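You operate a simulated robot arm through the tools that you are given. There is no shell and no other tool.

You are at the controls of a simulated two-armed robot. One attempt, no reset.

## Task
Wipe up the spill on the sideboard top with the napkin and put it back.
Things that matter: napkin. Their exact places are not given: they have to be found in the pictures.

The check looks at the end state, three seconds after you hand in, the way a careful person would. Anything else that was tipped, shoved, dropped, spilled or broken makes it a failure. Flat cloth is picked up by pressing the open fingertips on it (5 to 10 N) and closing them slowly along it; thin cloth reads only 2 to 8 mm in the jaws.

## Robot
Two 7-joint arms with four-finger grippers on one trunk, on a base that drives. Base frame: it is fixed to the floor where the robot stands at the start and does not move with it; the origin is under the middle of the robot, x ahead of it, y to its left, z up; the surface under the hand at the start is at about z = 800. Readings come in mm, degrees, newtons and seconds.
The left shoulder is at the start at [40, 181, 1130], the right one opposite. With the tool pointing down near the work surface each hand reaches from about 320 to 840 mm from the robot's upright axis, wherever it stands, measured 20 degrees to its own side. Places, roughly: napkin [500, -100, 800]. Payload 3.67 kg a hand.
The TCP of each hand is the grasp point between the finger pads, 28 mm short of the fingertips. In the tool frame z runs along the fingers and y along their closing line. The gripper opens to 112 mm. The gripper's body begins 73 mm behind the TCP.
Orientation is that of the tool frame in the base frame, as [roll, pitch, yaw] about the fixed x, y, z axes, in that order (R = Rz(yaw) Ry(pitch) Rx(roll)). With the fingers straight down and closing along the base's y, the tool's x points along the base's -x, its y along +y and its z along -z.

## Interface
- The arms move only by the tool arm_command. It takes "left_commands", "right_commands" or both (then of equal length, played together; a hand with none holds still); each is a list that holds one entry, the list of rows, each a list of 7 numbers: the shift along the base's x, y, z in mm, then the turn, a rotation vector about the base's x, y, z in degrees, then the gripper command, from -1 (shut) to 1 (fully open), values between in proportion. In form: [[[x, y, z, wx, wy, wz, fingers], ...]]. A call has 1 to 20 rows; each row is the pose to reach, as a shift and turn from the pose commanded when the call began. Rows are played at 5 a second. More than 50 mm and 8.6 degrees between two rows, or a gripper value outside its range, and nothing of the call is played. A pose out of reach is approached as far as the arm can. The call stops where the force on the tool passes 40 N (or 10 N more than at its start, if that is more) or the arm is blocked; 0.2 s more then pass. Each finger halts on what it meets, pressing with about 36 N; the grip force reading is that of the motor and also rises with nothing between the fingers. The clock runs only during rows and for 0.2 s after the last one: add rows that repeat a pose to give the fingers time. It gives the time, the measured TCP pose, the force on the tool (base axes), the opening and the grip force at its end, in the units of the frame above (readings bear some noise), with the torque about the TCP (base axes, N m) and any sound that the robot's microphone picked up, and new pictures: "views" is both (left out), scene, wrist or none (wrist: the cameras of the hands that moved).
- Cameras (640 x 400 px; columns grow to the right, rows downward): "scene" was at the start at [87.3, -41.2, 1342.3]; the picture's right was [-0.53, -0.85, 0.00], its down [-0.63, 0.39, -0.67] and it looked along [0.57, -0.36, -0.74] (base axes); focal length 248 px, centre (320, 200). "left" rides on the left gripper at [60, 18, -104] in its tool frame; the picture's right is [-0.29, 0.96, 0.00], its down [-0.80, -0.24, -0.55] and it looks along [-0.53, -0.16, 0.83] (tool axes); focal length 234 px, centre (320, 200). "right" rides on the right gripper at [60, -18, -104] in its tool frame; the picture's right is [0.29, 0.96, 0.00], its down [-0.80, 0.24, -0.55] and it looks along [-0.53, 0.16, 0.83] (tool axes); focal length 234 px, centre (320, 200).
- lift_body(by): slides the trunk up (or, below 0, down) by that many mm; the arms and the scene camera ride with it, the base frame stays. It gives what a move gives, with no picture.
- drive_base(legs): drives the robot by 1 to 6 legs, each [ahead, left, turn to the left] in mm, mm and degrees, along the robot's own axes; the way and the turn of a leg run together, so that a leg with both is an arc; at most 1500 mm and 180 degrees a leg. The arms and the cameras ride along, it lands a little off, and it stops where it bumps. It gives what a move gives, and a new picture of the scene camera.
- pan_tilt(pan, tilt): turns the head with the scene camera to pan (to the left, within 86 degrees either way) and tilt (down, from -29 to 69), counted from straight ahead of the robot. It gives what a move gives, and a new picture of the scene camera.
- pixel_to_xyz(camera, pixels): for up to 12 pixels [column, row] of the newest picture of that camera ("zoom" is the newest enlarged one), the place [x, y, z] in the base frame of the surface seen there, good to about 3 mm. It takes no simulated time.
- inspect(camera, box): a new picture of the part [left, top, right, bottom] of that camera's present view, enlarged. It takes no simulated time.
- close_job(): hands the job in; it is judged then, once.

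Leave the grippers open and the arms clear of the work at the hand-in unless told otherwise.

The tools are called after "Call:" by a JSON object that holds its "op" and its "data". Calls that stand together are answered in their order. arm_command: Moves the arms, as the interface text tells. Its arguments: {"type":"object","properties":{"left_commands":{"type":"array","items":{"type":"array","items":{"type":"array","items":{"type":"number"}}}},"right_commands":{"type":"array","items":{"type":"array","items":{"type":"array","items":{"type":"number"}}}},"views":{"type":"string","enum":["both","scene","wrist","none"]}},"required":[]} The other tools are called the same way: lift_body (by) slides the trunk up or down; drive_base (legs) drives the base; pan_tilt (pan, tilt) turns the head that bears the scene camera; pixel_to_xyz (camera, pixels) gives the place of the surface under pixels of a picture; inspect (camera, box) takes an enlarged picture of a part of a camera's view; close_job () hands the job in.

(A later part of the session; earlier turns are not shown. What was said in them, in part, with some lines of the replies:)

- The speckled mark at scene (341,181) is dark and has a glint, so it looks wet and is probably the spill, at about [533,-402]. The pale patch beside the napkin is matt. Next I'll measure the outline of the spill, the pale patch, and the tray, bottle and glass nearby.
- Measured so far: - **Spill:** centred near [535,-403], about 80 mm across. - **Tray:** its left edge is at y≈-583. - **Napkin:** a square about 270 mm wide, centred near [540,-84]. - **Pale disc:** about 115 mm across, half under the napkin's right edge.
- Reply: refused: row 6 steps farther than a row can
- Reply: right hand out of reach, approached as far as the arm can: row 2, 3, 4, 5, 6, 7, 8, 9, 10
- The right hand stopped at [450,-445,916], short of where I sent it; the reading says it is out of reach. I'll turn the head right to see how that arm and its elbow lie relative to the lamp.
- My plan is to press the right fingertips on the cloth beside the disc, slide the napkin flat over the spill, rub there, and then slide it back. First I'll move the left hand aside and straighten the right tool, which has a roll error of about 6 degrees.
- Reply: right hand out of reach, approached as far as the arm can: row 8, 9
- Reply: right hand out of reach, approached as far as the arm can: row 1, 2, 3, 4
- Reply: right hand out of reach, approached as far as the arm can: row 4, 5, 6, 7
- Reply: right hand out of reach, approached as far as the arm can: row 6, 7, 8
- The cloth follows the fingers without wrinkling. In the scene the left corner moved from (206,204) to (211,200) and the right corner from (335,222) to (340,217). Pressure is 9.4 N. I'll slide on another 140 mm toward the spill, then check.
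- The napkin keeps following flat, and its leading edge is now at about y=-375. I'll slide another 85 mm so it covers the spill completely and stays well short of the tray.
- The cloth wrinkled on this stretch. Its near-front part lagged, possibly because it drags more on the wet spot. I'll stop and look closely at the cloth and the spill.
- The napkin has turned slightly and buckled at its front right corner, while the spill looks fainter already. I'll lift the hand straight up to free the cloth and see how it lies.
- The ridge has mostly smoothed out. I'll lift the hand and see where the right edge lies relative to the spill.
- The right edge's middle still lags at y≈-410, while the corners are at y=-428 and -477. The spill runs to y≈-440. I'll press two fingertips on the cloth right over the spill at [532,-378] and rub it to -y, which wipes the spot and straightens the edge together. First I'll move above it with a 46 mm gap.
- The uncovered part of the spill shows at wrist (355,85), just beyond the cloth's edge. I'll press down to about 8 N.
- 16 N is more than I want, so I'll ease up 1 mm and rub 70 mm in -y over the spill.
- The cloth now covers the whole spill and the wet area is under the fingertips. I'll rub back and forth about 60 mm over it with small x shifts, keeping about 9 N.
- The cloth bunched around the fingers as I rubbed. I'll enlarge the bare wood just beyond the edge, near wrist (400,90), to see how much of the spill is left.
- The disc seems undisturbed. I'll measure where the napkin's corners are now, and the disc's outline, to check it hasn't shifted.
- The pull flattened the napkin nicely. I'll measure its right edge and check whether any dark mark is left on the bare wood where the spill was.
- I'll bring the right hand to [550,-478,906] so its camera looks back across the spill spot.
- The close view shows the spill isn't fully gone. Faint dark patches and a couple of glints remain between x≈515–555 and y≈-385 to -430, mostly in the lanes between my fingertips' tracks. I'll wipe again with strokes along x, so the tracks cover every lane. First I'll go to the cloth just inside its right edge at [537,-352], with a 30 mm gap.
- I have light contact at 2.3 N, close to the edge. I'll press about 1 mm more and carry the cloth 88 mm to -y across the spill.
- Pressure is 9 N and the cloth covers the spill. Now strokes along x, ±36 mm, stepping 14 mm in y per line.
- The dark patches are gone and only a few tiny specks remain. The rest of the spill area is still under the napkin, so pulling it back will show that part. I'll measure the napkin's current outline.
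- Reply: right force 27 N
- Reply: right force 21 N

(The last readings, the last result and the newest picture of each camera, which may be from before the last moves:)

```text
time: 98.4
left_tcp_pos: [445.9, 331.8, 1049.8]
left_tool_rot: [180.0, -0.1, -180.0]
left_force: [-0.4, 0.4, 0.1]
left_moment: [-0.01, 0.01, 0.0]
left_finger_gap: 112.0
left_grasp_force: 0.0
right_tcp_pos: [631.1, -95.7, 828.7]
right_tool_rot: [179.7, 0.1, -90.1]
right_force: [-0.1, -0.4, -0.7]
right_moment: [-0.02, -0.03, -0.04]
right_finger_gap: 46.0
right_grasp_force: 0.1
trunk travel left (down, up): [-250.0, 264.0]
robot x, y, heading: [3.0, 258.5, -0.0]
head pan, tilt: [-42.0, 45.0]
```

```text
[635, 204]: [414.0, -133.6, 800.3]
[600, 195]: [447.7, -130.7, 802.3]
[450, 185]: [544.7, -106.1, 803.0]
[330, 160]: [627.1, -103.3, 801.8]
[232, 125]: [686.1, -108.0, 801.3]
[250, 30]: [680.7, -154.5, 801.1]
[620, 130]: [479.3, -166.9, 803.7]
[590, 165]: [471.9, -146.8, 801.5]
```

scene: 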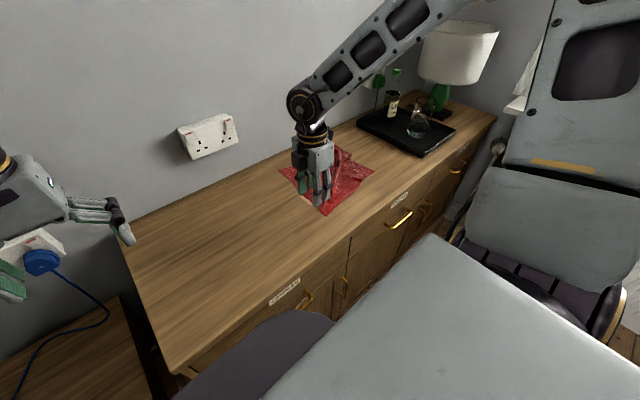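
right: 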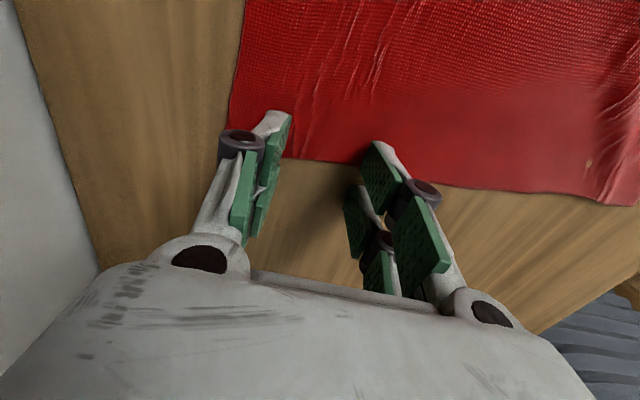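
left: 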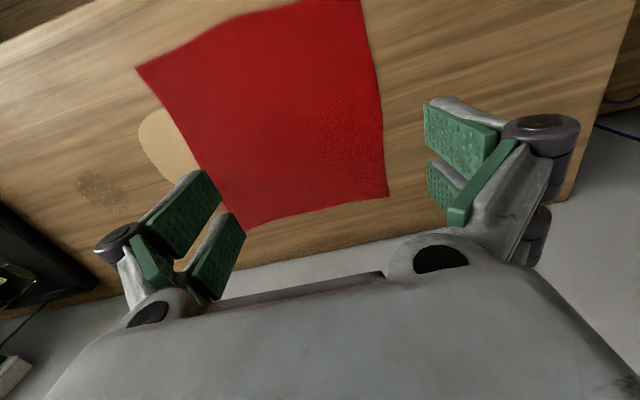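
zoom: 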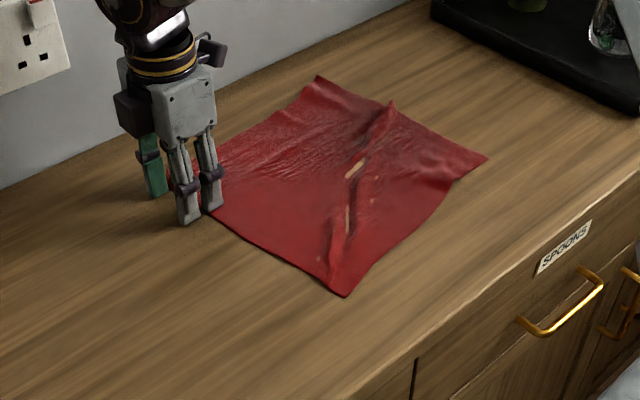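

From the wrist view the left edge runs from [686,-108] through [545,-106] to the front corner at [414,-133]. Now the front corner's turn: I'll lift, close the fingers, move to [434,-154] and approach gently.

Call:
{"op": "arm_command", "data": {"right_commands": [[[0, 0, 30, 0, 0, 0, -0.5], [-45, -13, 45, 0, 0, 0, -1], [-90, -26, 45, 0, 0, 0, -1], [-135, -40, 45, 0, 0, 0, -1], [-175, -50, 45, 0, 0, 0, -1], [-197, -58, 30, 0, 0, 0, -1], [-197, -58, 10, 0, 0, 0, -1], [-197, -58, 3, 0, 0, 0, -1], [-197, -58, 1, 0, 0, 0, -1], [-197, -58, 1, 0, 0, 0, -1]]], "views": "both"}}

```text
time: 100.6
left_tcp_pos: [445.0, 331.4, 1049.1]
left_tool_rot: [180.0, -0.1, 180.0]
left_force: [0.2, -0.6, -1.0]
left_moment: [0.01, 0.0, 0.02]
left_finger_gap: 112.1
left_grasp_force: 0.1
right_tcp_pos: [435.9, -154.5, 828.8]
right_tool_rot: [179.7, 0.1, -90.0]
right_force: [0.2, 0.7, 0.0]
right_moment: [0.01, -0.03, 0.02]
right_finger_gap: 0.0
right_grasp_force: 35.8
trunk travel left (down, up): [-250.0, 264.0]
robot x, y, heading: [1.5, 263.2, -0.3]
head pan, tilt: [-42.0, 45.0]
```

scene: 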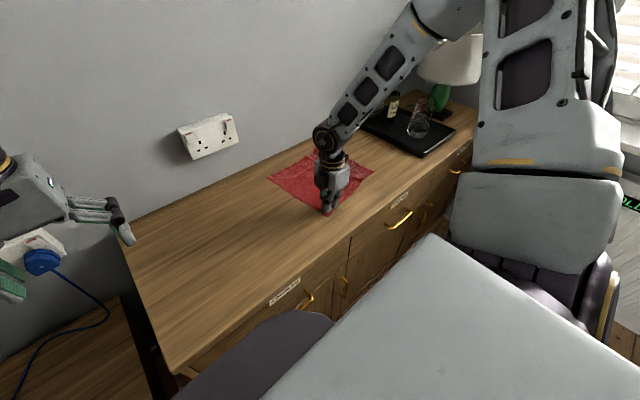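
right: 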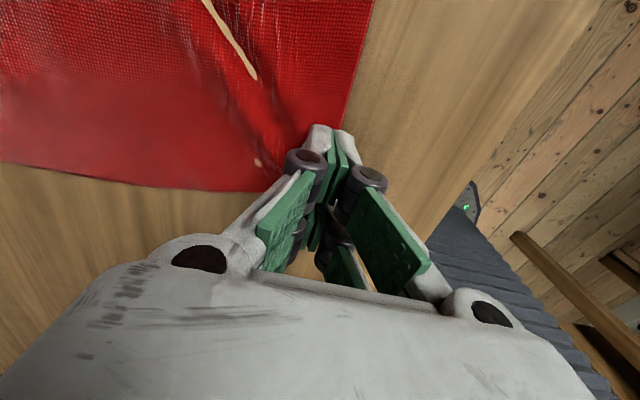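

The closed tip is over the front-left corner area. I'll press down step by step.

Call:
{"op": "arm_command", "data": {"right_commands": [[[0, 0, -1, 0, 0, 0, -1], [0, 0, -2, 0, 0, 0, -1], [0, 0, -2.7, 0, 0, 0, -1], [0, 0, -2.7, 0, 0, 0, -1]]], "views": "none"}}

```text
time: 101.6
left_tcp_pos: [444.8, 332.5, 1050.7]
left_tool_rot: [180.0, 0.0, 180.0]
left_force: [0.1, -0.4, -0.7]
left_moment: [-0.04, 0.02, -0.01]
left_finger_gap: 112.1
left_grasp_force: 0.0
right_tcp_pos: [436.4, -154.6, 826.4]
right_tool_rot: [179.7, 0.1, -90.0]
right_force: [0.2, 0.8, -0.1]
right_moment: [0.0, -0.03, -0.01]
right_finger_gap: 0.2
right_grasp_force: 35.3
trunk travel left (down, up): [-250.0, 264.0]
robot x, y, heading: [0.7, 259.2, -0.1]
head pan, tilt: [-42.0, 45.0]
```

Call:
{"op": "arm_command", "data": {"right_commands": [[[0, 0, -1, 0, 0, 0, -1], [0, 0, -1.6, 0, 0, 0, -1], [0, 0, -1.6, 0, 0, 0, -1]]], "views": "none"}}

```text
time: 102.4
left_tcp_pos: [445.3, 332.9, 1050.0]
left_tool_rot: [-180.0, -0.1, -180.0]
left_force: [-0.3, -0.5, -0.3]
left_moment: [-0.04, 0.02, 0.0]
left_finger_gap: 112.1
left_grasp_force: 0.1
right_tcp_pos: [435.9, -155.6, 825.5]
right_tool_rot: [179.9, 0.0, -90.0]
right_force: [1.6, -0.3, 14.7]
right_moment: [0.0, -0.02, -0.02]
right_finger_gap: 0.3
right_grasp_force: 36.1
trunk travel left (down, up): [-250.0, 264.0]
robot x, y, heading: [3.1, 258.6, 0.0]
head pan, tilt: [-42.0, 45.0]
```

14.7 N. I'll ease up 0.5 mm and draw the front-left corner 105 mm to +y.

Call:
{"op": "arm_command", "data": {"right_commands": [[[0, 0, 0.5, 0, 0, 0, -1], [0, 8, 0.5, 0, 0, 0, -1], [0, 16, 0.5, 0, 0, 0, -1], [-1, 24, 0.5, 0, 0, 0, -1], [-1, 32, 0.5, 0, 0, 0, -1], [-2, 40, 0.5, 0, 0, 0, -1], [-2, 48, 0.5, 0, 0, 0, -1], [-3, 56, 0.5, 0, 0, 0, -1], [-3, 64, 0.5, 0, 0, 0, -1], [-4, 72, 0.5, 0, 0, 0, -1], [-4, 80, 0.5, 0, 0, 0, -1], [-5, 88, 0.5, 0, 0, 0, -1], [-5, 96, 0.5, 0, 0, 0, -1], [-6, 105, 0.5, 0, 0, 0, -1]]], "views": "wrist"}}

Call:
{"op": "inspect", "data": {"camera": "scene", "box": [220, 120, 420, 250]}}

```text
time: 105.4
left_tcp_pos: [445.3, 331.7, 1048.6]
left_tool_rot: [-180.0, 0.0, 180.0]
left_force: [-0.2, -0.7, 0.5]
left_moment: [0.03, -0.01, 0.02]
left_finger_gap: 111.9
left_grasp_force: 0.0
right_tcp_pos: [428.7, -47.9, 826.5]
right_tool_rot: [179.7, 0.1, -90.1]
right_force: [0.0, 0.4, -0.1]
right_moment: [-0.03, 0.0, 0.0]
right_finger_gap: 0.1
right_grasp_force: 36.0
trunk travel left (down, up): [-250.0, 264.0]
robot x, y, heading: [0.1, 262.8, 0.3]
head pan, tilt: [-42.0, 45.0]
```

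right: 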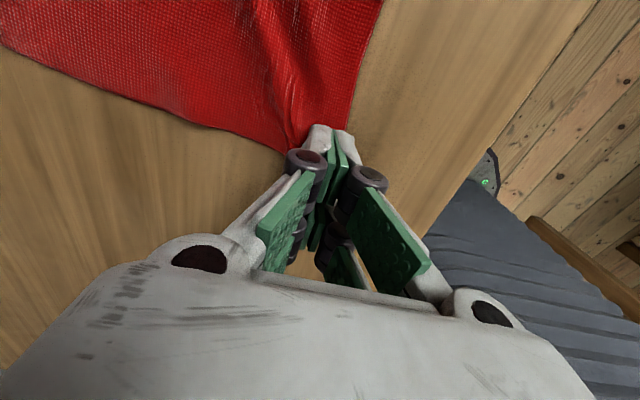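

```text
3.08 times, centred on (320, 185) of scene
```

zoom: 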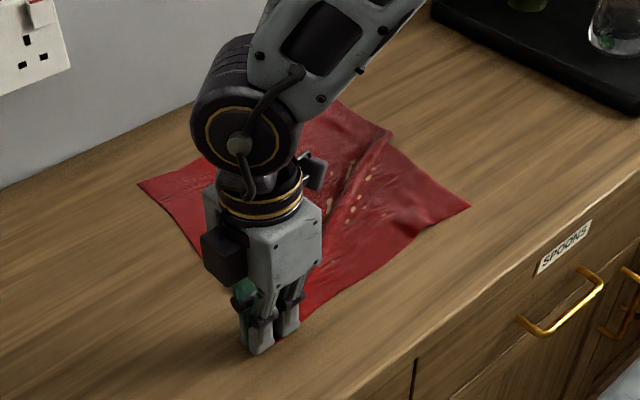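

The tip lost contact near the end, but the corner moved well. I'll lift and measure all the corners.

Call:
{"op": "arm_command", "data": {"right_commands": [[[0, 0, 20, 0, 0, 0, -1], [-20, 20, 60, 0, 0, 0, -0.6], [-40, 50, 90, 0, 0, 0, -0.18], [-60, 90, 110, 0, 0, 0, -0.18], [-60, 120, 110, 0, 0, 0, -0.18], [-60, 120, 110, 0, 0, 0, -0.18]]], "views": "both"}}

Call:
{"op": "inspect", "data": {"camera": "scene", "box": [220, 120, 420, 250]}}

```text
time: 106.8
left_tcp_pos: [445.2, 331.0, 1050.0]
left_tool_rot: [179.9, 0.0, -180.0]
left_force: [-0.2, 0.4, 0.3]
left_moment: [-0.01, -0.03, -0.03]
left_finger_gap: 112.1
left_grasp_force: 0.1
right_tcp_pos: [369.4, 70.1, 935.0]
right_tool_rot: [179.7, 0.2, -90.1]
right_force: [-0.4, 0.6, -0.1]
right_moment: [0.02, -0.03, -0.01]
right_finger_gap: 46.0
right_grasp_force: 0.1
trunk travel left (down, up): [-250.0, 264.0]
robot x, y, heading: [-3.6, 261.7, 0.0]
head pan, tilt: [-42.0, 45.0]
```

scene: 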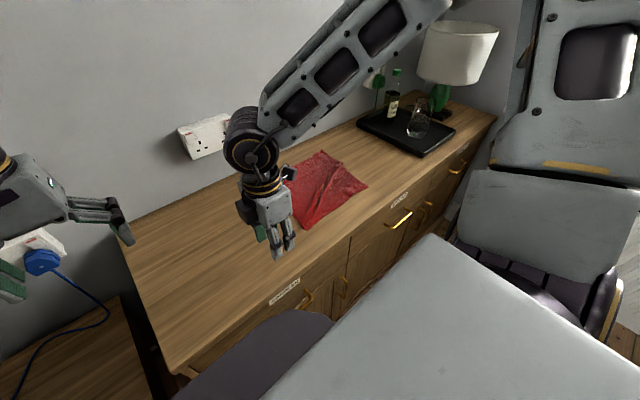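
right: 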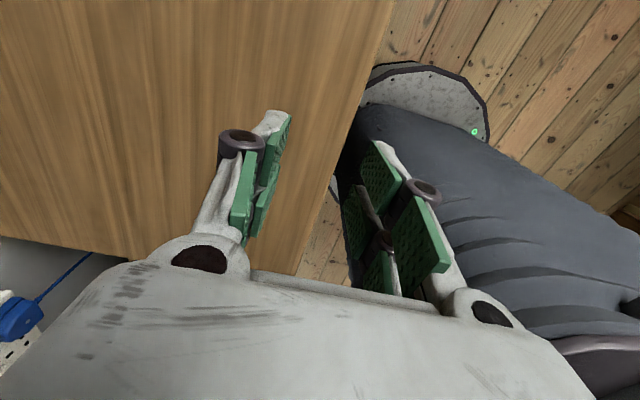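

```text
3.08 times, centred on (320, 185) of scene
```

zoom: 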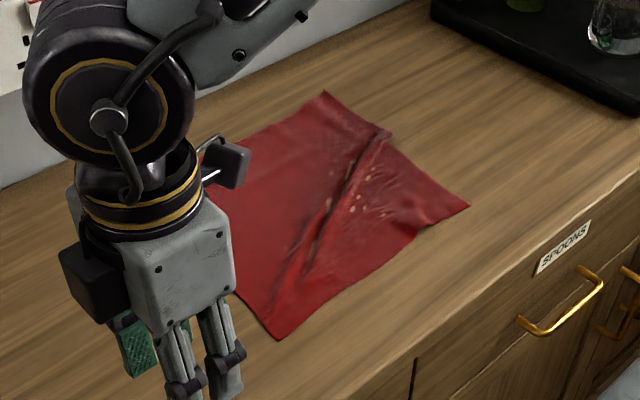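

Call:
{"op": "pixel_to_xyz", "data": {"camera": "zoom", "pixels": [[280, 336], [466, 207], [323, 95], [386, 136], [420, 228], [250, 310], [330, 220], [370, 150], [480, 150], [440, 150], [300, 270], [225, 200]]}}

Call:
{"op": "inspect", "data": {"camera": "scene", "box": [330, 125, 410, 180]}}

```text
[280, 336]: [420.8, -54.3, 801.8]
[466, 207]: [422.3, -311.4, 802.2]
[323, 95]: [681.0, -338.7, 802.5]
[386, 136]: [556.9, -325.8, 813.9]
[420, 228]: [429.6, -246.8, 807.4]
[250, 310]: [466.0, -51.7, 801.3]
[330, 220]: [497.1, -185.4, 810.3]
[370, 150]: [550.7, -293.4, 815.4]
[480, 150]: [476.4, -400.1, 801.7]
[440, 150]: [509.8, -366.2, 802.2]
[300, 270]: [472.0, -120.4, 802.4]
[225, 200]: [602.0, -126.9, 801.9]
```

```text
7.27 times, centred on (370, 152) of scene
```

zoom: 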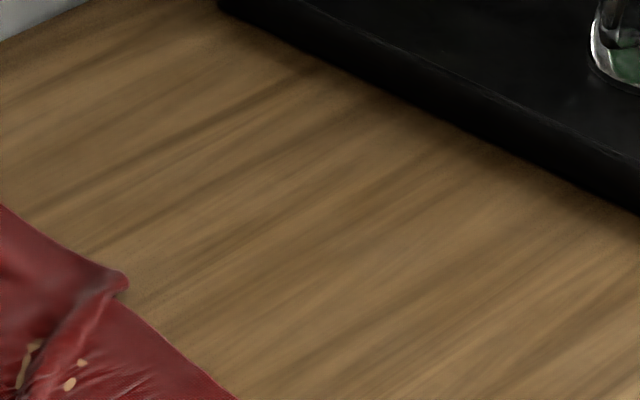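

From here the spill area looks completely clean. The napkin's corners are now at [421,-54], [422,-311] and [681,-339], with the back-left one hidden. I'll move above the back-left part for the next pull and look.

Call:
{"op": "arm_command", "data": {"right_commands": [[[40, -28, 0, 0, 0, 0, -0.18], [80, -56, 0, 0, 0, 0, -0.18], [120, -84, 0, 0, 0, 0, -0.18], [160, -112, 0, 0, 0, 0, -0.18], [200, -140, 0, 0, 0, 0, -0.18], [235, -168, -20, 0, 0, 0, -0.18], [261, -190, -50, 0, 0, 0, -0.18], [261, -190, -80, 0, 0, 0, -0.18], [261, -190, -80, 0, 0, 0, -0.18]]], "views": "both"}}

Call:
{"op": "pixel_to_xyz", "data": {"camera": "right", "pixels": [[232, 125], [300, 180], [330, 175], [450, 190], [560, 200], [250, 30]]}}

```text
time: 108.8
left_tcp_pos: [445.1, 331.8, 1049.4]
left_tool_rot: [180.0, 0.0, 180.0]
left_force: [-0.3, 0.0, 0.4]
left_moment: [-0.01, -0.02, -0.02]
left_finger_gap: 112.0
left_grasp_force: 0.0
right_tcp_pos: [628.7, -119.8, 857.2]
right_tool_rot: [179.6, 0.2, -90.1]
right_force: [-0.3, -0.5, 0.1]
right_moment: [0.04, 0.04, 0.01]
right_finger_gap: 46.1
right_grasp_force: 0.1
trunk travel left (down, up): [-250.0, 264.0]
robot x, y, heading: [5.4, 260.6, -0.0]
head pan, tilt: [-42.0, 45.0]
```

scene: 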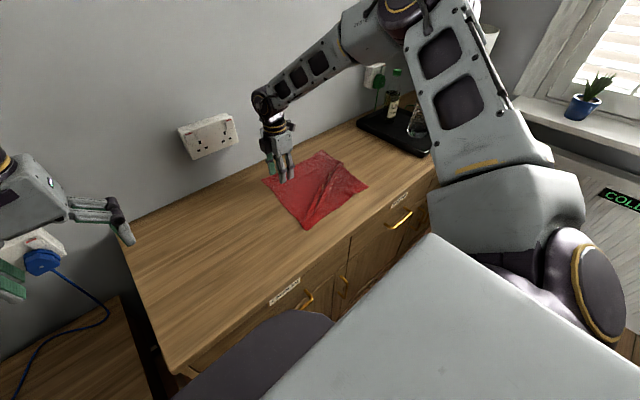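
right: 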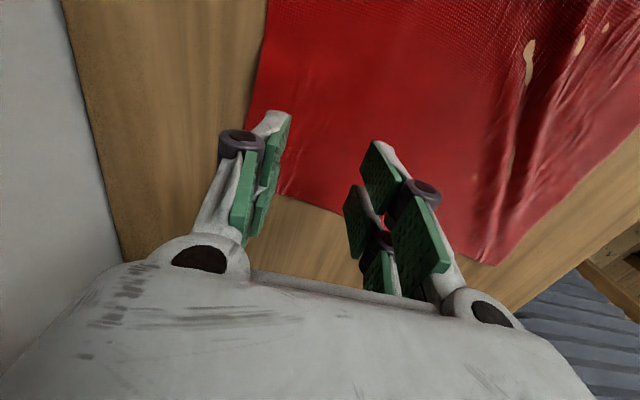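

```text
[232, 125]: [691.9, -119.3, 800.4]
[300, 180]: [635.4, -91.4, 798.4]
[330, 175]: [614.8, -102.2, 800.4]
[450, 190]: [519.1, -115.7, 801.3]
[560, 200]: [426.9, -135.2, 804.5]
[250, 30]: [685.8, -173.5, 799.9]
```

The fingertips are about 30 mm inside the left edge. I'll press down in small steps.

Call:
{"op": "arm_command", "data": {"right_commands": [[[0, 0, -15, 0, 0, 0, -0.18], [0, 0, -25, 0, 0, 0, -0.18], [0, 0, -28, 0, 0, 0, -0.18], [0, 0, -29, 0, 0, 0, -0.18], [0, 0, -29.5, 0, 0, 0, -0.18], [0, 0, -29.5, 0, 0, 0, -0.18]]], "views": "none"}}

```text
time: 110.2
left_tcp_pos: [445.0, 331.9, 1049.8]
left_tool_rot: [-179.9, 0.0, -180.0]
left_force: [0.3, -0.4, -0.4]
left_moment: [-0.01, 0.0, -0.01]
left_finger_gap: 111.9
left_grasp_force: 0.1
right_tcp_pos: [630.4, -119.6, 827.3]
right_tool_rot: [179.7, 0.1, -90.0]
right_force: [-1.3, 0.1, 8.0]
right_moment: [0.02, -0.19, 0.0]
right_finger_gap: 45.8
right_grasp_force: 0.0
trunk travel left (down, up): [-250.0, 264.0]
robot x, y, heading: [-1.0, 259.6, 0.1]
head pan, tilt: [-42.0, 45.0]
```

8 N. I'll draw it 80 mm to +y, lowering slightly as I go so contact holds.

Call:
{"op": "arm_command", "data": {"right_commands": [[[0, 8, -0.2, 0, 0, 0, -0.18], [0, 16, -0.3, 0, 0, 0, -0.18], [0, 24, -0.4, 0, 0, 0, -0.18], [0, 32, -0.5, 0, 0, 0, -0.18], [0, 40, -0.6, 0, 0, 0, -0.18], [0, 48, -0.7, 0, 0, 0, -0.18], [0, 56, -0.8, 0, 0, 0, -0.18], [0, 64, -0.9, 0, 0, 0, -0.18], [0, 72, -1.0, 0, 0, 0, -0.18], [0, 80, -1.0, 0, 0, 0, -0.18]]], "views": "both"}}

```text
time: 112.4
left_tcp_pos: [443.6, 332.1, 1050.2]
left_tool_rot: [180.0, 0.1, 180.0]
left_force: [0.9, 0.0, -0.2]
left_moment: [-0.05, 0.03, -0.01]
left_finger_gap: 112.1
left_grasp_force: 0.2
right_tcp_pos: [630.7, -39.6, 827.8]
right_tool_rot: [179.9, 0.0, -90.0]
right_force: [0.5, -6.7, 29.1]
right_moment: [-0.14, 0.01, 0.03]
right_finger_gap: 46.9
right_grasp_force: 5.0
trunk travel left (down, up): [-250.0, 264.0]
robot x, y, heading: [-1.0, 262.7, 0.2]
head pan, tilt: [-42.0, 45.0]
```

scene: 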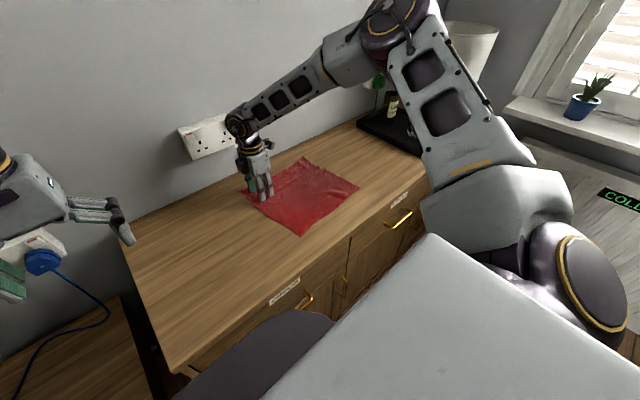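
right: 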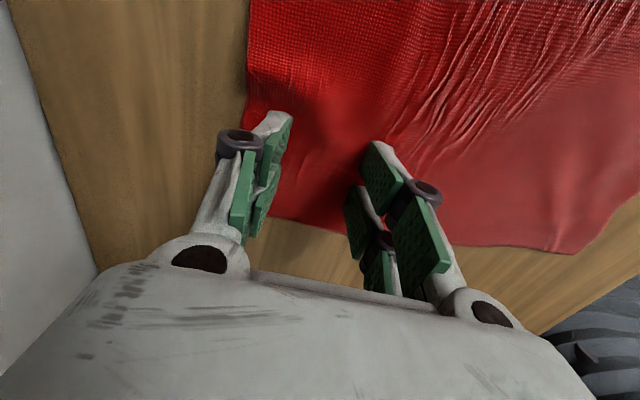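

It followed well, but the pressure rose to 29 N. I'll ease off 2.5 mm and check, and measure the edge in the meantime.

Call:
{"op": "arm_command", "data": {"right_commands": [[[0, 0, 1.5, 0, 0, 0, -0.18], [0, 0, 2.5, 0, 0, 0, -0.18]]], "views": "both"}}

Call:
{"op": "pixel_to_xyz", "data": {"camera": "right", "pixels": [[575, 252], [450, 243], [340, 232], [280, 215], [250, 100], [635, 200]]}}

Call:
{"op": "inspect", "data": {"camera": "scene", "box": [210, 130, 390, 250]}}

Call:
{"op": "pixel_to_xyz", "data": {"camera": "scene", "pixels": [[302, 158], [359, 188], [301, 236], [330, 172], [335, 215], [270, 212]]}}

```text
time: 113.0
left_tcp_pos: [444.5, 330.9, 1049.6]
left_tool_rot: [180.0, 0.2, 180.0]
left_force: [0.7, -0.1, -1.1]
left_moment: [-0.01, 0.0, 0.0]
left_finger_gap: 112.1
left_grasp_force: 0.0
right_tcp_pos: [628.9, -39.1, 828.8]
right_tool_rot: [179.7, 0.1, -90.0]
right_force: [0.2, -2.2, 13.7]
right_moment: [-0.1, -0.39, -0.11]
right_finger_gap: 46.5
right_grasp_force: 0.4
trunk travel left (down, up): [-250.0, 264.0]
robot x, y, heading: [0.9, 259.2, -0.2]
head pan, tilt: [-42.0, 45.0]
```

scene: 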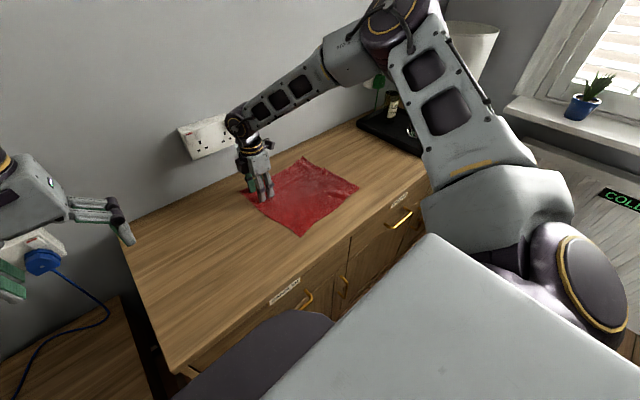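
right: 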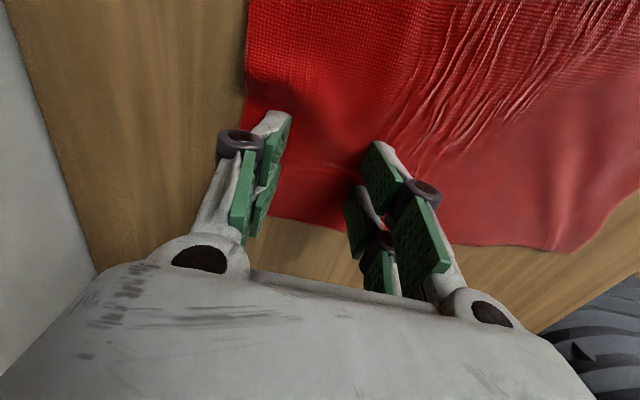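

```text
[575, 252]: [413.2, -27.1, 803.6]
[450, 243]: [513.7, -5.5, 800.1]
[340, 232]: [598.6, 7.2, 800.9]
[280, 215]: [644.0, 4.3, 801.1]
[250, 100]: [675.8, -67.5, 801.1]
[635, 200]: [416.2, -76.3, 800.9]
```

```text
3.33 times, centred on (300, 190) of scene
```

zoom: 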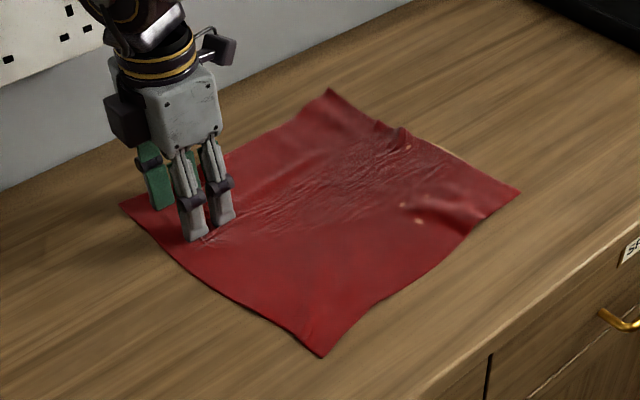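

```text
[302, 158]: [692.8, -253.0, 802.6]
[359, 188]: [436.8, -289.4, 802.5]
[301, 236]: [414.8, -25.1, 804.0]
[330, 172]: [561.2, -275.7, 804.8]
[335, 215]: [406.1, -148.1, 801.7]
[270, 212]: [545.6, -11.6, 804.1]
```

Nearly flat now. The left edge runs from [644,4] to [413,-27] and the right corners are [693,-253] and [437,-289]. That leaves about +57 in y, -15 in x, and an 8° turn. Pressure is 13.7 N. I'll draw the back-left another 44 mm.

Call:
{"op": "arm_command", "data": {"right_commands": [[[0, 0, 0.6, 0, 0, 0, -0.18], [0, 7, 0.6, 0, 0, 0, -0.18], [-1, 14, 0.6, 0, 0, 0, -0.18], [-2, 21, 0.6, 0, 0, 0, -0.18], [-3, 28, 0.6, 0, 0, 0, -0.18], [-4, 35, 0.6, 0, 0, 0, -0.18], [-5, 44, 0.6, 0, 0, 0, -0.18], [-5, 44, 0.6, 0, 0, 0, -0.18]]], "views": "both"}}

Call:
{"op": "pixel_to_xyz", "data": {"camera": "right", "pixels": [[560, 262], [450, 243], [340, 232], [280, 215], [250, 100], [635, 200]]}}

```text
time: 114.8
left_tcp_pos: [444.5, 331.8, 1049.0]
left_tool_rot: [180.0, 0.1, -180.0]
left_force: [-0.7, 0.2, 0.1]
left_moment: [0.02, 0.02, 0.01]
left_finger_gap: 111.9
left_grasp_force: 0.0
right_tcp_pos: [626.1, 4.0, 829.0]
right_tool_rot: [179.7, 0.1, -90.1]
right_force: [-0.1, -0.1, 1.3]
right_moment: [0.01, 0.0, 0.01]
right_finger_gap: 46.0
right_grasp_force: 0.1
trunk travel left (down, up): [-250.0, 264.0]
robot x, y, heading: [-0.3, 259.6, 0.0]
head pan, tilt: [-42.0, 45.0]
```

scene: 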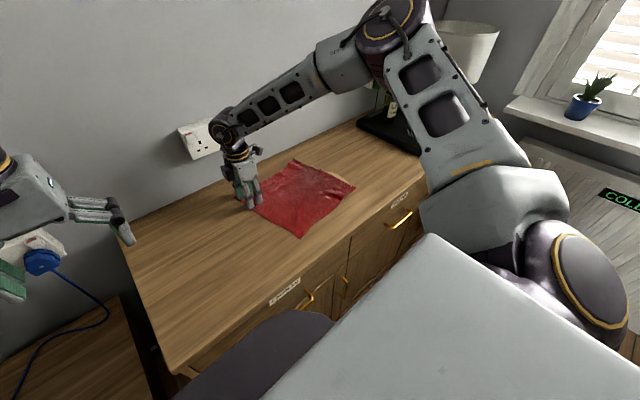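
right: 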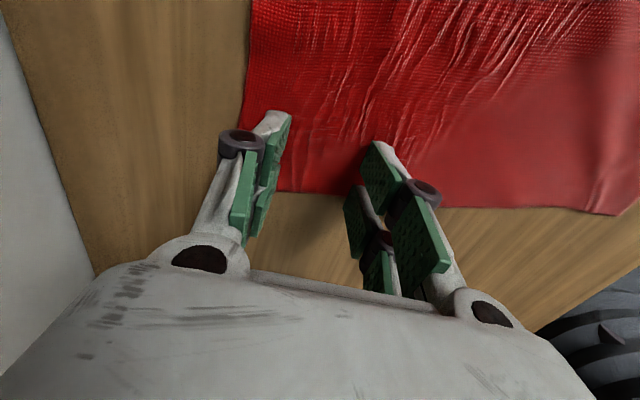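

```text
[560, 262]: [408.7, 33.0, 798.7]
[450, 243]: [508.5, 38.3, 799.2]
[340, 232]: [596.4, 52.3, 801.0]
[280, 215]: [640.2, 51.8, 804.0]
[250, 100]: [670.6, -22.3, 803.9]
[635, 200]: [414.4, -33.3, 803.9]
```

Call:
{"op": "pixel_to_xyz", "data": {"camera": "right", "pixels": [[285, 190], [335, 190], [450, 206], [612, 213], [243, 110], [255, 20], [635, 195]]}}

Call:
{"op": "pixel_to_xyz", "data": {"camera": "scene", "pixels": [[295, 160], [354, 188], [300, 237], [325, 173], [333, 215], [270, 215]]}}

```text
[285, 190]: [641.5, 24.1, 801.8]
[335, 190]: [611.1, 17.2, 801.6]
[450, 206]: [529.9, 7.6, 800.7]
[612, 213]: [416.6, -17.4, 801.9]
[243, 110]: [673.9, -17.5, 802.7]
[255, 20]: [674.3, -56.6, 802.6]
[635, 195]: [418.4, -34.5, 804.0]
```

```text
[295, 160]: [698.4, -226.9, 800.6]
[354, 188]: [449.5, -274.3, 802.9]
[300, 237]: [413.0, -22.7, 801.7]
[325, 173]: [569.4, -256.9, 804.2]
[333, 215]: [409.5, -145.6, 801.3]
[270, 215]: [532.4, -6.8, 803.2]
```

The left edge is now from [641,24] to [415,-18], so the front corner needs about (-10,+70). I'll lift, close the fingers, and move over the front-left corner at [433,-40].

Call:
{"op": "arm_command", "data": {"right_commands": [[[0, 0, 30, 0, 0, 0, -0.5], [-45, -10, 45, 0, 0, 0, -1], [-90, -20, 45, 0, 0, 0, -1], [-135, -30, 45, 0, 0, 0, -1], [-175, -40, 45, 0, 0, 0, -1], [-193, -44, 30, 0, 0, 0, -1], [-193, -44, 10, 0, 0, 0, -1], [-193, -44, 1, 0, 0, 0, -1], [-193, -44, -1.5, 0, 0, 0, -1], [-193, -44, -1.5, 0, 0, 0, -1]]], "views": "wrist"}}

```text
time: 117.0
left_tcp_pos: [445.7, 332.4, 1049.8]
left_tool_rot: [180.0, 0.0, -180.0]
left_force: [0.3, -0.2, 0.2]
left_moment: [-0.01, 0.01, 0.01]
left_finger_gap: 112.2
left_grasp_force: 0.1
right_tcp_pos: [434.1, -38.7, 827.5]
right_tool_rot: [179.8, 0.1, -90.0]
right_force: [-0.3, -0.6, -0.2]
right_moment: [0.0, 0.0, 0.0]
right_finger_gap: 0.0
right_grasp_force: 35.7
trunk travel left (down, up): [-250.0, 264.0]
robot x, y, heading: [4.2, 258.9, 0.1]
head pan, tilt: [-42.0, 45.0]
```

right: 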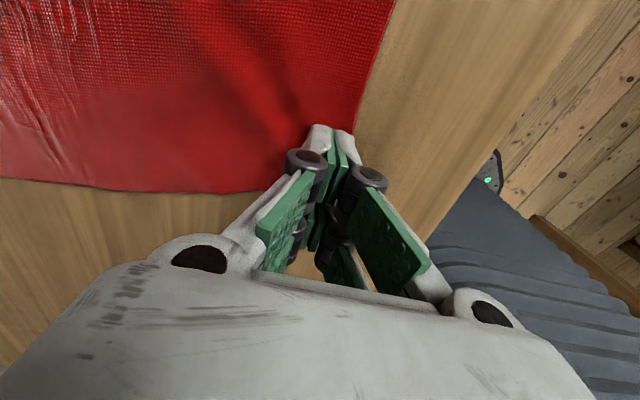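

Over the corner, no contact yet. I'll press down in small steps.

Call:
{"op": "arm_command", "data": {"right_commands": [[[0, 0, -1, 0, 0, 0, -1], [0, 0, -2, 0, 0, 0, -1], [0, 0, -2.5, 0, 0, 0, -1], [0, 0, -2.5, 0, 0, 0, -1]]], "views": "none"}}

```text
time: 118.0
left_tcp_pos: [444.7, 333.1, 1049.6]
left_tool_rot: [-179.9, 0.1, -180.0]
left_force: [0.7, 0.2, -0.4]
left_moment: [0.03, -0.01, 0.0]
left_finger_gap: 112.3
left_grasp_force: 0.1
right_tcp_pos: [434.4, -38.4, 826.8]
right_tool_rot: [179.9, 0.2, -90.0]
right_force: [1.0, 0.9, 21.9]
right_moment: [0.0, 0.05, -0.02]
right_finger_gap: 0.2
right_grasp_force: 35.4
trunk travel left (down, up): [-250.0, 264.0]
robot x, y, heading: [2.4, 261.9, -0.0]
head pan, tilt: [-42.0, 45.0]
```

21.9 N. I'll ease up 0.6 mm and draw the corner by (-12,+75).

Call:
{"op": "arm_command", "data": {"right_commands": [[[0, 0, 0.6, 0, 0, 0, -1], [-1, 7, 0.6, 0, 0, 0, -1], [-2, 14, 0.6, 0, 0, 0, -1], [-3, 21, 0.6, 0, 0, 0, -1], [-4, 28, 0.6, 0, 0, 0, -1], [-6, 35, 0.6, 0, 0, 0, -1], [-7, 42, 0.6, 0, 0, 0, -1], [-8, 49, 0.6, 0, 0, 0, -1], [-9, 56, 0.6, 0, 0, 0, -1], [-10, 63, 0.6, 0, 0, 0, -1], [-11, 70, 0.6, 0, 0, 0, -1], [-12, 75, 0.6, 0, 0, 0, -1]]], "views": "both"}}

Call:
{"op": "inspect", "data": {"camera": "scene", "box": [210, 130, 390, 250]}}

```text
time: 120.6
left_tcp_pos: [444.1, 332.3, 1050.2]
left_tool_rot: [179.9, 0.1, -180.0]
left_force: [0.3, 0.5, 0.1]
left_moment: [-0.01, -0.03, -0.01]
left_finger_gap: 111.9
left_grasp_force: 0.1
right_tcp_pos: [420.7, 36.0, 825.5]
right_tool_rot: [179.9, 0.1, -90.0]
right_force: [3.2, -9.5, 36.4]
right_moment: [-0.32, 0.01, 0.04]
right_finger_gap: 0.0
right_grasp_force: 35.4
trunk travel left (down, up): [-250.0, 264.0]
robot x, y, heading: [2.2, 263.2, -0.2]
head pan, tilt: [-42.0, 45.0]
```

scene: 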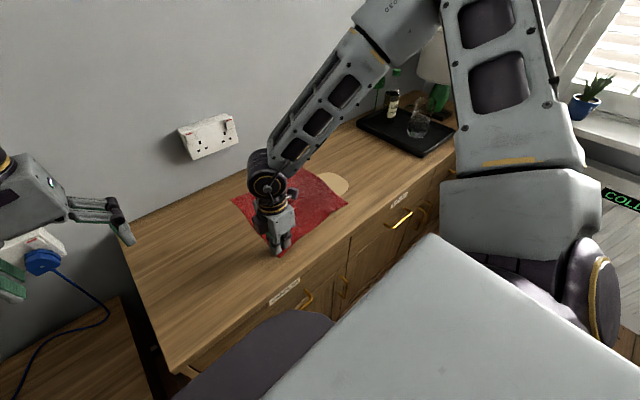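
right: 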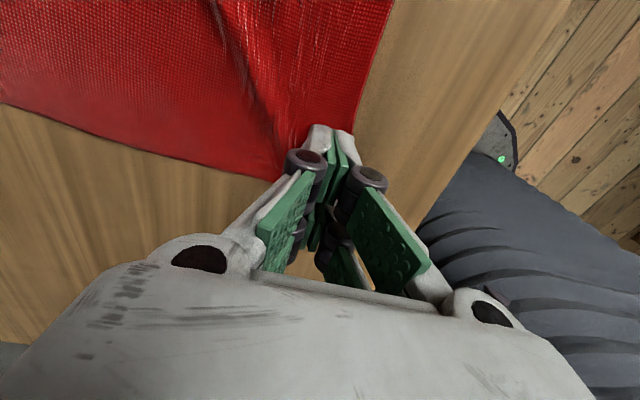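

```text
3.33 times, centred on (300, 190) of scene
```

zoom: 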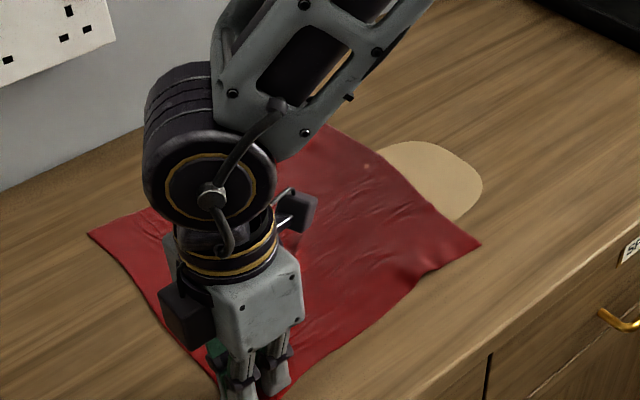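

The napkin is nearly home, and half the disc shows beyond its right edge, as at the start. The pressure climbed to 36 N, so I'll lift off now, move clear and measure.

Call:
{"op": "arm_command", "data": {"right_commands": [[[0, 0, 10, 0, 0, 0, -1], [-5, 10, 50, 0, 0, 0, -0.6], [-20, 40, 90, 0, 0, 0, -0.18], [-40, 80, 120, 0, 0, 0, -0.18], [-55, 120, 140, 0, 0, 0, -0.18], [-55, 150, 150, 0, 0, 0, -0.18], [-55, 150, 150, 0, 0, 0, -0.18]]], "views": "scene"}}

Call:
{"op": "inspect", "data": {"camera": "scene", "box": [200, 140, 380, 260]}}

```text
refused: row 3 steps farther than a row can; nothing moved
```

```text
3.33 times, centred on (290, 200) of scene
```

zoom: 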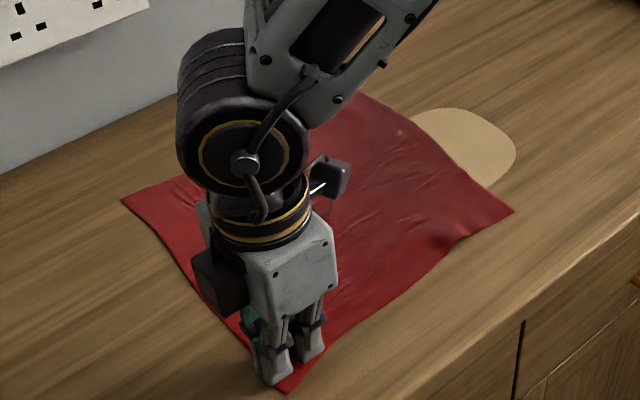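

Refused because of one long step. I'll send the lift again with smaller steps.

Call:
{"op": "arm_command", "data": {"right_commands": [[[0, 0, 10, 0, 0, 0, -1], [-5, 10, 45, 0, 0, 0, -0.6], [-15, 30, 80, 0, 0, 0, -0.18], [-30, 60, 105, 0, 0, 0, -0.18], [-45, 95, 125, 0, 0, 0, -0.18], [-55, 130, 140, 0, 0, 0, -0.18], [-55, 160, 150, 0, 0, 0, -0.18], [-55, 160, 150, 0, 0, 0, -0.18]]], "views": "scene"}}

Call:
{"op": "inspect", "data": {"camera": "scene", "box": [200, 140, 380, 260]}}

```text
time: 122.4
left_tcp_pos: [444.9, 331.8, 1050.0]
left_tool_rot: [180.0, 0.0, 180.0]
left_force: [-0.1, -0.7, 0.0]
left_moment: [-0.02, -0.02, 0.03]
left_finger_gap: 111.9
left_grasp_force: 0.1
right_tcp_pos: [364.4, 195.4, 977.0]
right_tool_rot: [179.6, 0.2, -90.0]
right_force: [-0.5, 0.0, 0.2]
right_moment: [0.02, 0.02, -0.03]
right_finger_gap: 46.2
right_grasp_force: 0.1
trunk travel left (down, up): [-250.0, 264.0]
robot x, y, heading: [0.3, 260.4, -0.1]
head pan, tilt: [-42.0, 45.0]
```

scene: 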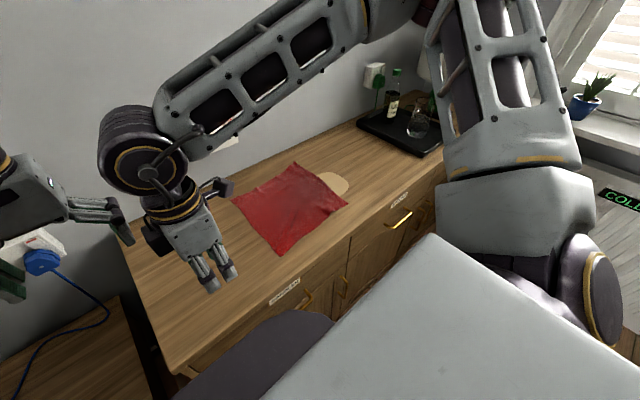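

```text
3.33 times, centred on (290, 200) of scene
```

zoom: 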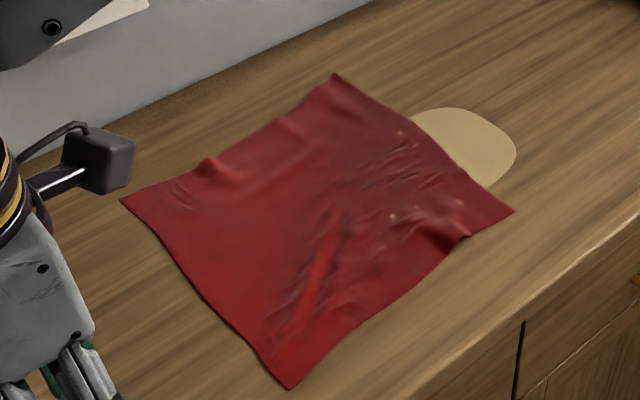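

Call:
{"op": "pixel_to_xyz", "data": {"camera": "zoom", "pixels": [[124, 201], [335, 77], [510, 211], [290, 386], [205, 160], [420, 130], [470, 235], [390, 300], [190, 290], [220, 310], [340, 220], [460, 165]]}}

```text
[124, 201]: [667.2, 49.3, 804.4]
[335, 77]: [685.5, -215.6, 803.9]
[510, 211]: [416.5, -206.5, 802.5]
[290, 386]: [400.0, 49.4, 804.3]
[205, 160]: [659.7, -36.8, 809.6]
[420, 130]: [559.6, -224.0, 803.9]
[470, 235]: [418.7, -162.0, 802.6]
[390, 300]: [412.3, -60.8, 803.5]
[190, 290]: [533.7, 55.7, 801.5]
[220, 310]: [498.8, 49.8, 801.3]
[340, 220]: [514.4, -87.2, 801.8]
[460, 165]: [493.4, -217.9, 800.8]
```

All four corners are within about 12 mm of where they started. The readings are [667,49], [686,-216], [416,-206] and [400,49]. Before finishing I'll drive back to the right and look closely at the former spill area.

Call:
{"op": "drive_base", "data": {"legs": [[0, -160, 0]]}}

Call:
{"op": "arm_command", "data": {"right_commands": [[[0, -45, 0, 0, 0, 0, -0.18], [10, -90, 0, 0, 0, 0, -0.18], [30, -135, 0, 0, 0, 0, -0.18], [50, -178, 0, 0, 0, 0, -0.18], [70, -222, 0, 0, 0, 0, -0.18], [90, -266, 0, 0, 0, 0, -0.18], [110, -310, 0, 0, 0, 0, -0.18], [130, -354, 0, 0, 0, 0, -0.18], [150, -398, 0, 0, 0, 0, -0.18], [165, -440, -10, 0, 0, 0, -0.18], [178, -480, -30, 0, 0, 0, -0.18], [186, -513, -60, 0, 0, 0, -0.18], [186, -513, -70, 0, 0, 0, -0.18], [186, -513, -70, 0, 0, 0, -0.18]]], "views": "both"}}

```text
time: 123.8
left_tcp_pos: [445.8, 172.1, 1049.2]
left_tool_rot: [-180.0, 0.0, 180.0]
left_force: [-1.0, 0.9, -0.7]
left_moment: [0.04, 0.02, 0.0]
left_finger_gap: 111.8
left_grasp_force: 0.1
right_tcp_pos: [365.6, 35.3, 977.0]
right_tool_rot: [179.8, 0.2, -90.1]
right_force: [0.1, 0.3, -0.5]
right_moment: [0.02, -0.03, 0.01]
right_finger_gap: 46.1
right_grasp_force: 0.1
trunk travel left (down, up): [-250.0, 264.0]
robot x, y, heading: [-2.9, 99.2, 0.0]
head pan, tilt: [-42.0, 45.0]
```

scene: 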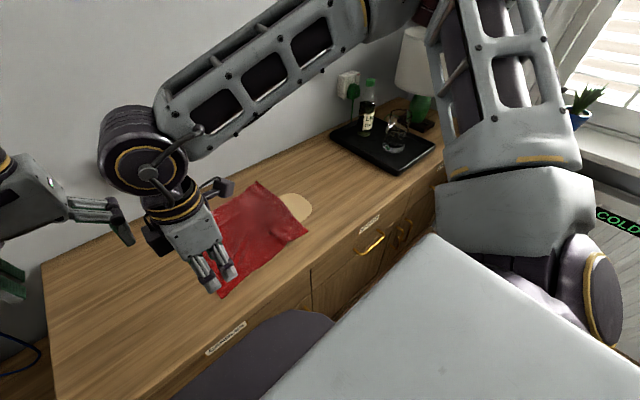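

```text
time: 126.8
left_tcp_pos: [445.7, 173.0, 1049.7]
left_tool_rot: [-179.9, 0.0, -180.0]
left_force: [0.5, 0.3, 0.2]
left_moment: [-0.01, -0.01, -0.03]
left_finger_gap: 112.0
left_grasp_force: 0.1
right_tcp_pos: [549.3, -475.5, 904.6]
right_tool_rot: [179.7, 0.2, -90.1]
right_force: [0.3, 0.6, 0.0]
right_moment: [-0.01, 0.02, 0.0]
right_finger_gap: 45.9
right_grasp_force: 0.1
trunk travel left (down, up): [-250.0, 264.0]
robot x, y, heading: [1.3, 98.5, -0.1]
head pan, tilt: [-42.0, 45.0]
```

scene: 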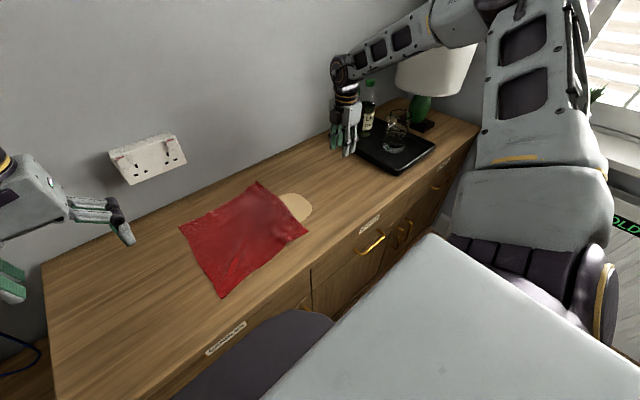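
right: 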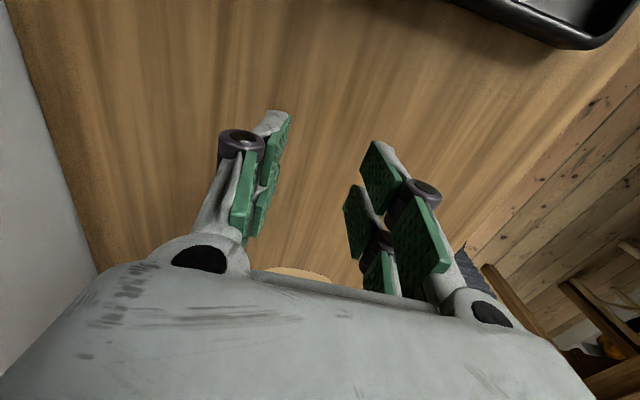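

The napkin lies flat at home. I'll enlarge the wrist view and the scene view where the spill was.

Call:
{"op": "inspect", "data": {"camera": "right", "box": [250, 150, 370, 265]}}

Call:
{"op": "inspect", "data": {"camera": "right", "box": [280, 165, 350, 215]}}

Call:
{"op": "inspect", "data": {"camera": "scene", "box": [290, 140, 370, 200]}}

```text
3.48 times, centred on (310, 208) of right
```

zoom: 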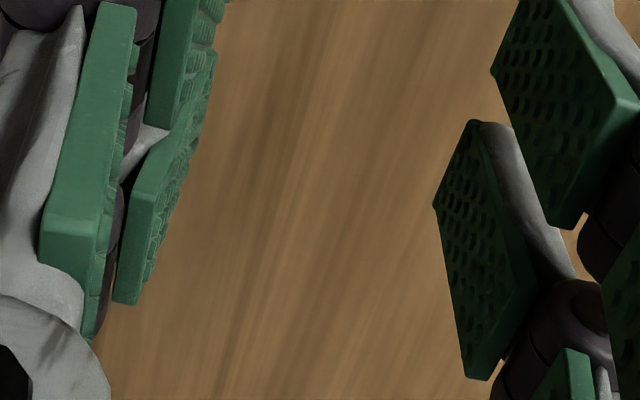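

```text
8.00 times, centred on (315, 190) of right
```

zoom: 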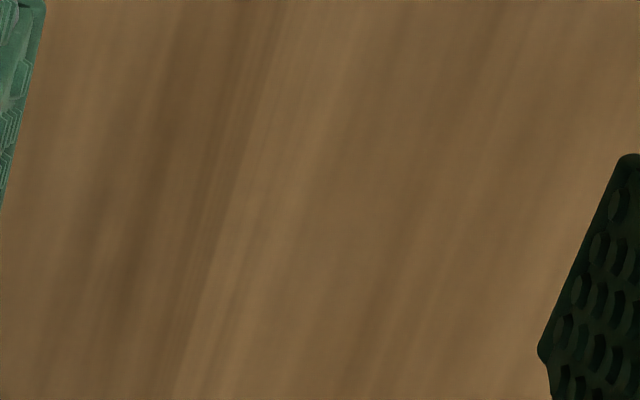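

```text
6.67 times, centred on (330, 170) of scene
```

zoom: 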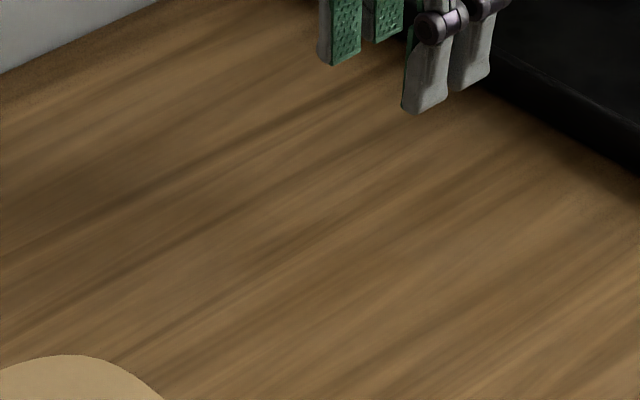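

The spill is completely gone, with clean wood grain throughout and no smear. Now a close look at how the napkin lies, and at the tray and the things on it.

Call:
{"op": "inspect", "data": {"camera": "scene", "box": [165, 165, 325, 305]}}

Call:
{"op": "pixel_to_xyz", "data": {"camera": "zoom", "pixels": [[170, 110], [360, 50], [498, 190], [270, 365], [225, 85], [465, 210], [380, 270], [200, 250], [330, 150], [320, 220], [440, 110], [430, 220]]}}

Call:
{"op": "inspect", "data": {"camera": "scene", "box": [320, 60, 480, 180]}}

```text
2.86 times, centred on (245, 235) of scene
```

zoom: 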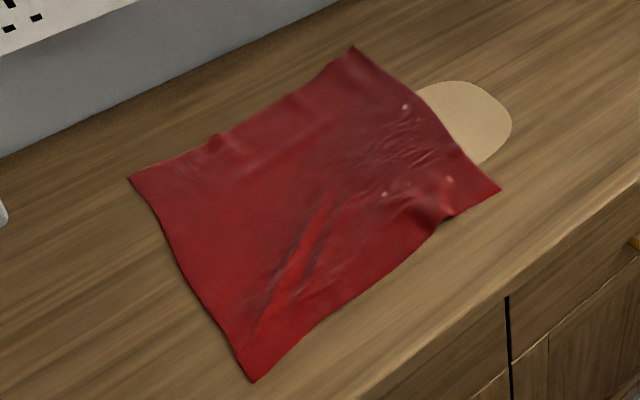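

```text
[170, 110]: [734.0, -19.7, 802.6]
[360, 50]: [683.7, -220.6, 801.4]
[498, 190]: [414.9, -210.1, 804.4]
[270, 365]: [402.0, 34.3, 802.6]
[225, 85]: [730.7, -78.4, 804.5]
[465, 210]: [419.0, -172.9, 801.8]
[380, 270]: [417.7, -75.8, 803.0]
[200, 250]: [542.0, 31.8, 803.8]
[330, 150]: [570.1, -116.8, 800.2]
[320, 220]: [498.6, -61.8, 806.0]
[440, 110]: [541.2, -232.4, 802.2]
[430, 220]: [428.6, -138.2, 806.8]
```

```text
3.33 times, centred on (400, 120) of scene
```

zoom: 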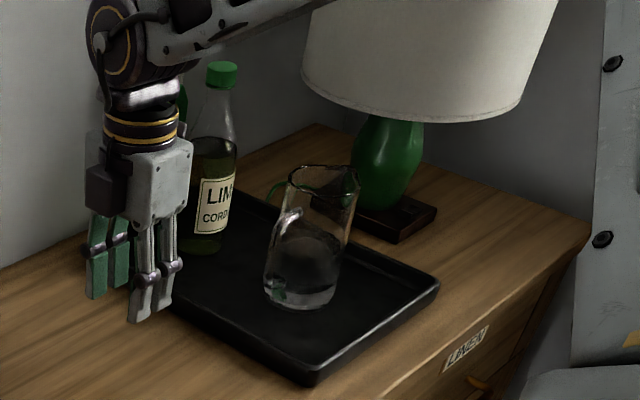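

The tray, bottle, jug and lamp stand as at the start. The napkin's corners read [667,49], [684,-220], [415,-210] and [400,49], so its centre is about [541,-83], within 2 mm of home. I'll raise the right hand clear, open both grippers fully and move the left hand away.

Call:
{"op": "arm_command", "data": {"left_commands": [[[0, 30, 0, 0, 0, 0, 1], [0, 60, 0, 0, 0, 0, 1], [0, 90, 0, 0, 0, 0, 1], [0, 120, 0, 0, 0, 0, 1], [0, 140, 0, 0, 0, 0, 1], [0, 140, 0, 0, 0, 0, 1], [0, 140, 0, 0, 0, 0, 1]]], "right_commands": [[[0, 0, 35, 0, 0, 0, -0.18], [-10, 0, 70, 0, 0, 0, 0.2], [-25, 0, 105, 0, 0, 0, 0.6], [-40, 0, 140, 0, 0, 0, 1], [-50, 0, 160, 0, 0, 0, 1], [-50, 0, 160, 0, 0, 0, 1], [-50, 0, 160, 0, 0, 0, 1]]], "views": "both"}}

```text
time: 128.4
left_tcp_pos: [445.6, 311.3, 1047.3]
left_tool_rot: [180.0, 0.0, -180.0]
left_force: [0.3, -0.2, 0.2]
left_moment: [0.04, -0.02, 0.01]
left_finger_gap: 112.0
left_grasp_force: 0.1
right_tcp_pos: [500.5, -476.3, 1068.7]
right_tool_rot: [179.7, 0.1, -90.1]
right_force: [-0.3, -0.5, -0.6]
right_moment: [0.0, -0.02, -0.02]
right_finger_gap: 111.8
right_grasp_force: 0.0
trunk travel left (down, up): [-250.0, 264.0]
robot x, y, heading: [-2.6, 100.3, -0.1]
head pan, tilt: [-42.0, 45.0]
```

scene: 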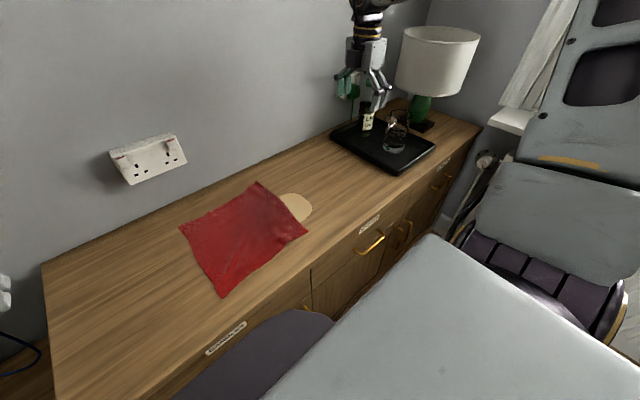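
right: 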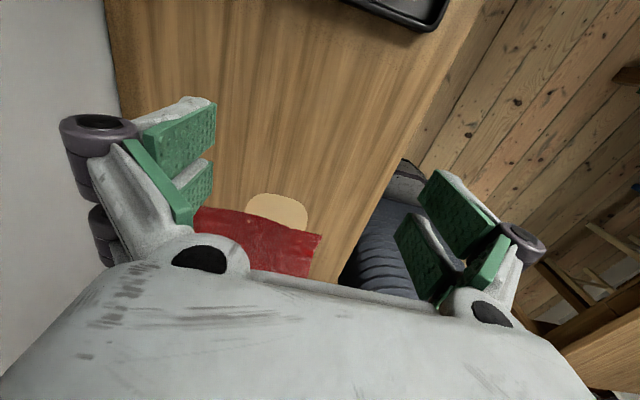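
left: 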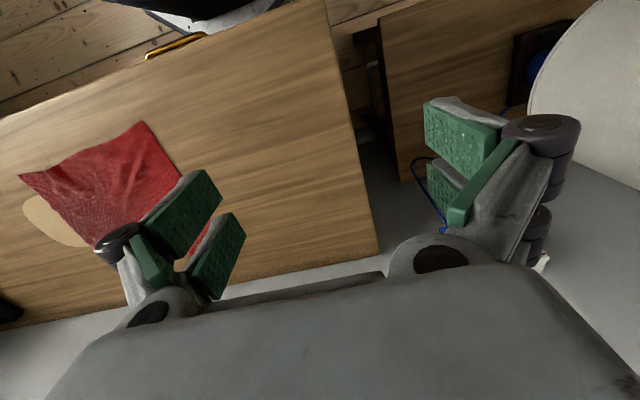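

The wood where the spill was is clean, and the napkin lies spread out in its first place. Both grippers are open at about 112 mm, both arms are clear, and nothing else has moved. I'm handing in the job.

Call:
{"op": "close_job", "data": {}}

```text
The job is handed in.
```

The spill is wiped up and the napkin is back in its place, lying flat apart from a few light wrinkles. I've handed in the job, but no verdict has come back yet.

- **Spill:** the first wipe left faint patches, so I wiped again. The last close-up shows clean wood grain and no smear.
- **Napkin:** the corners measured within about 12 mm of where they started, and its centre within about 2 mm.
- **Everything else:** the tray, bottle, jug, lamp and pale mark under the napkin's edge look unmoved in the final pictures.
- **Robot:** both grippers are open and the arms are clear. The base stands about 100 mm left of where it started.
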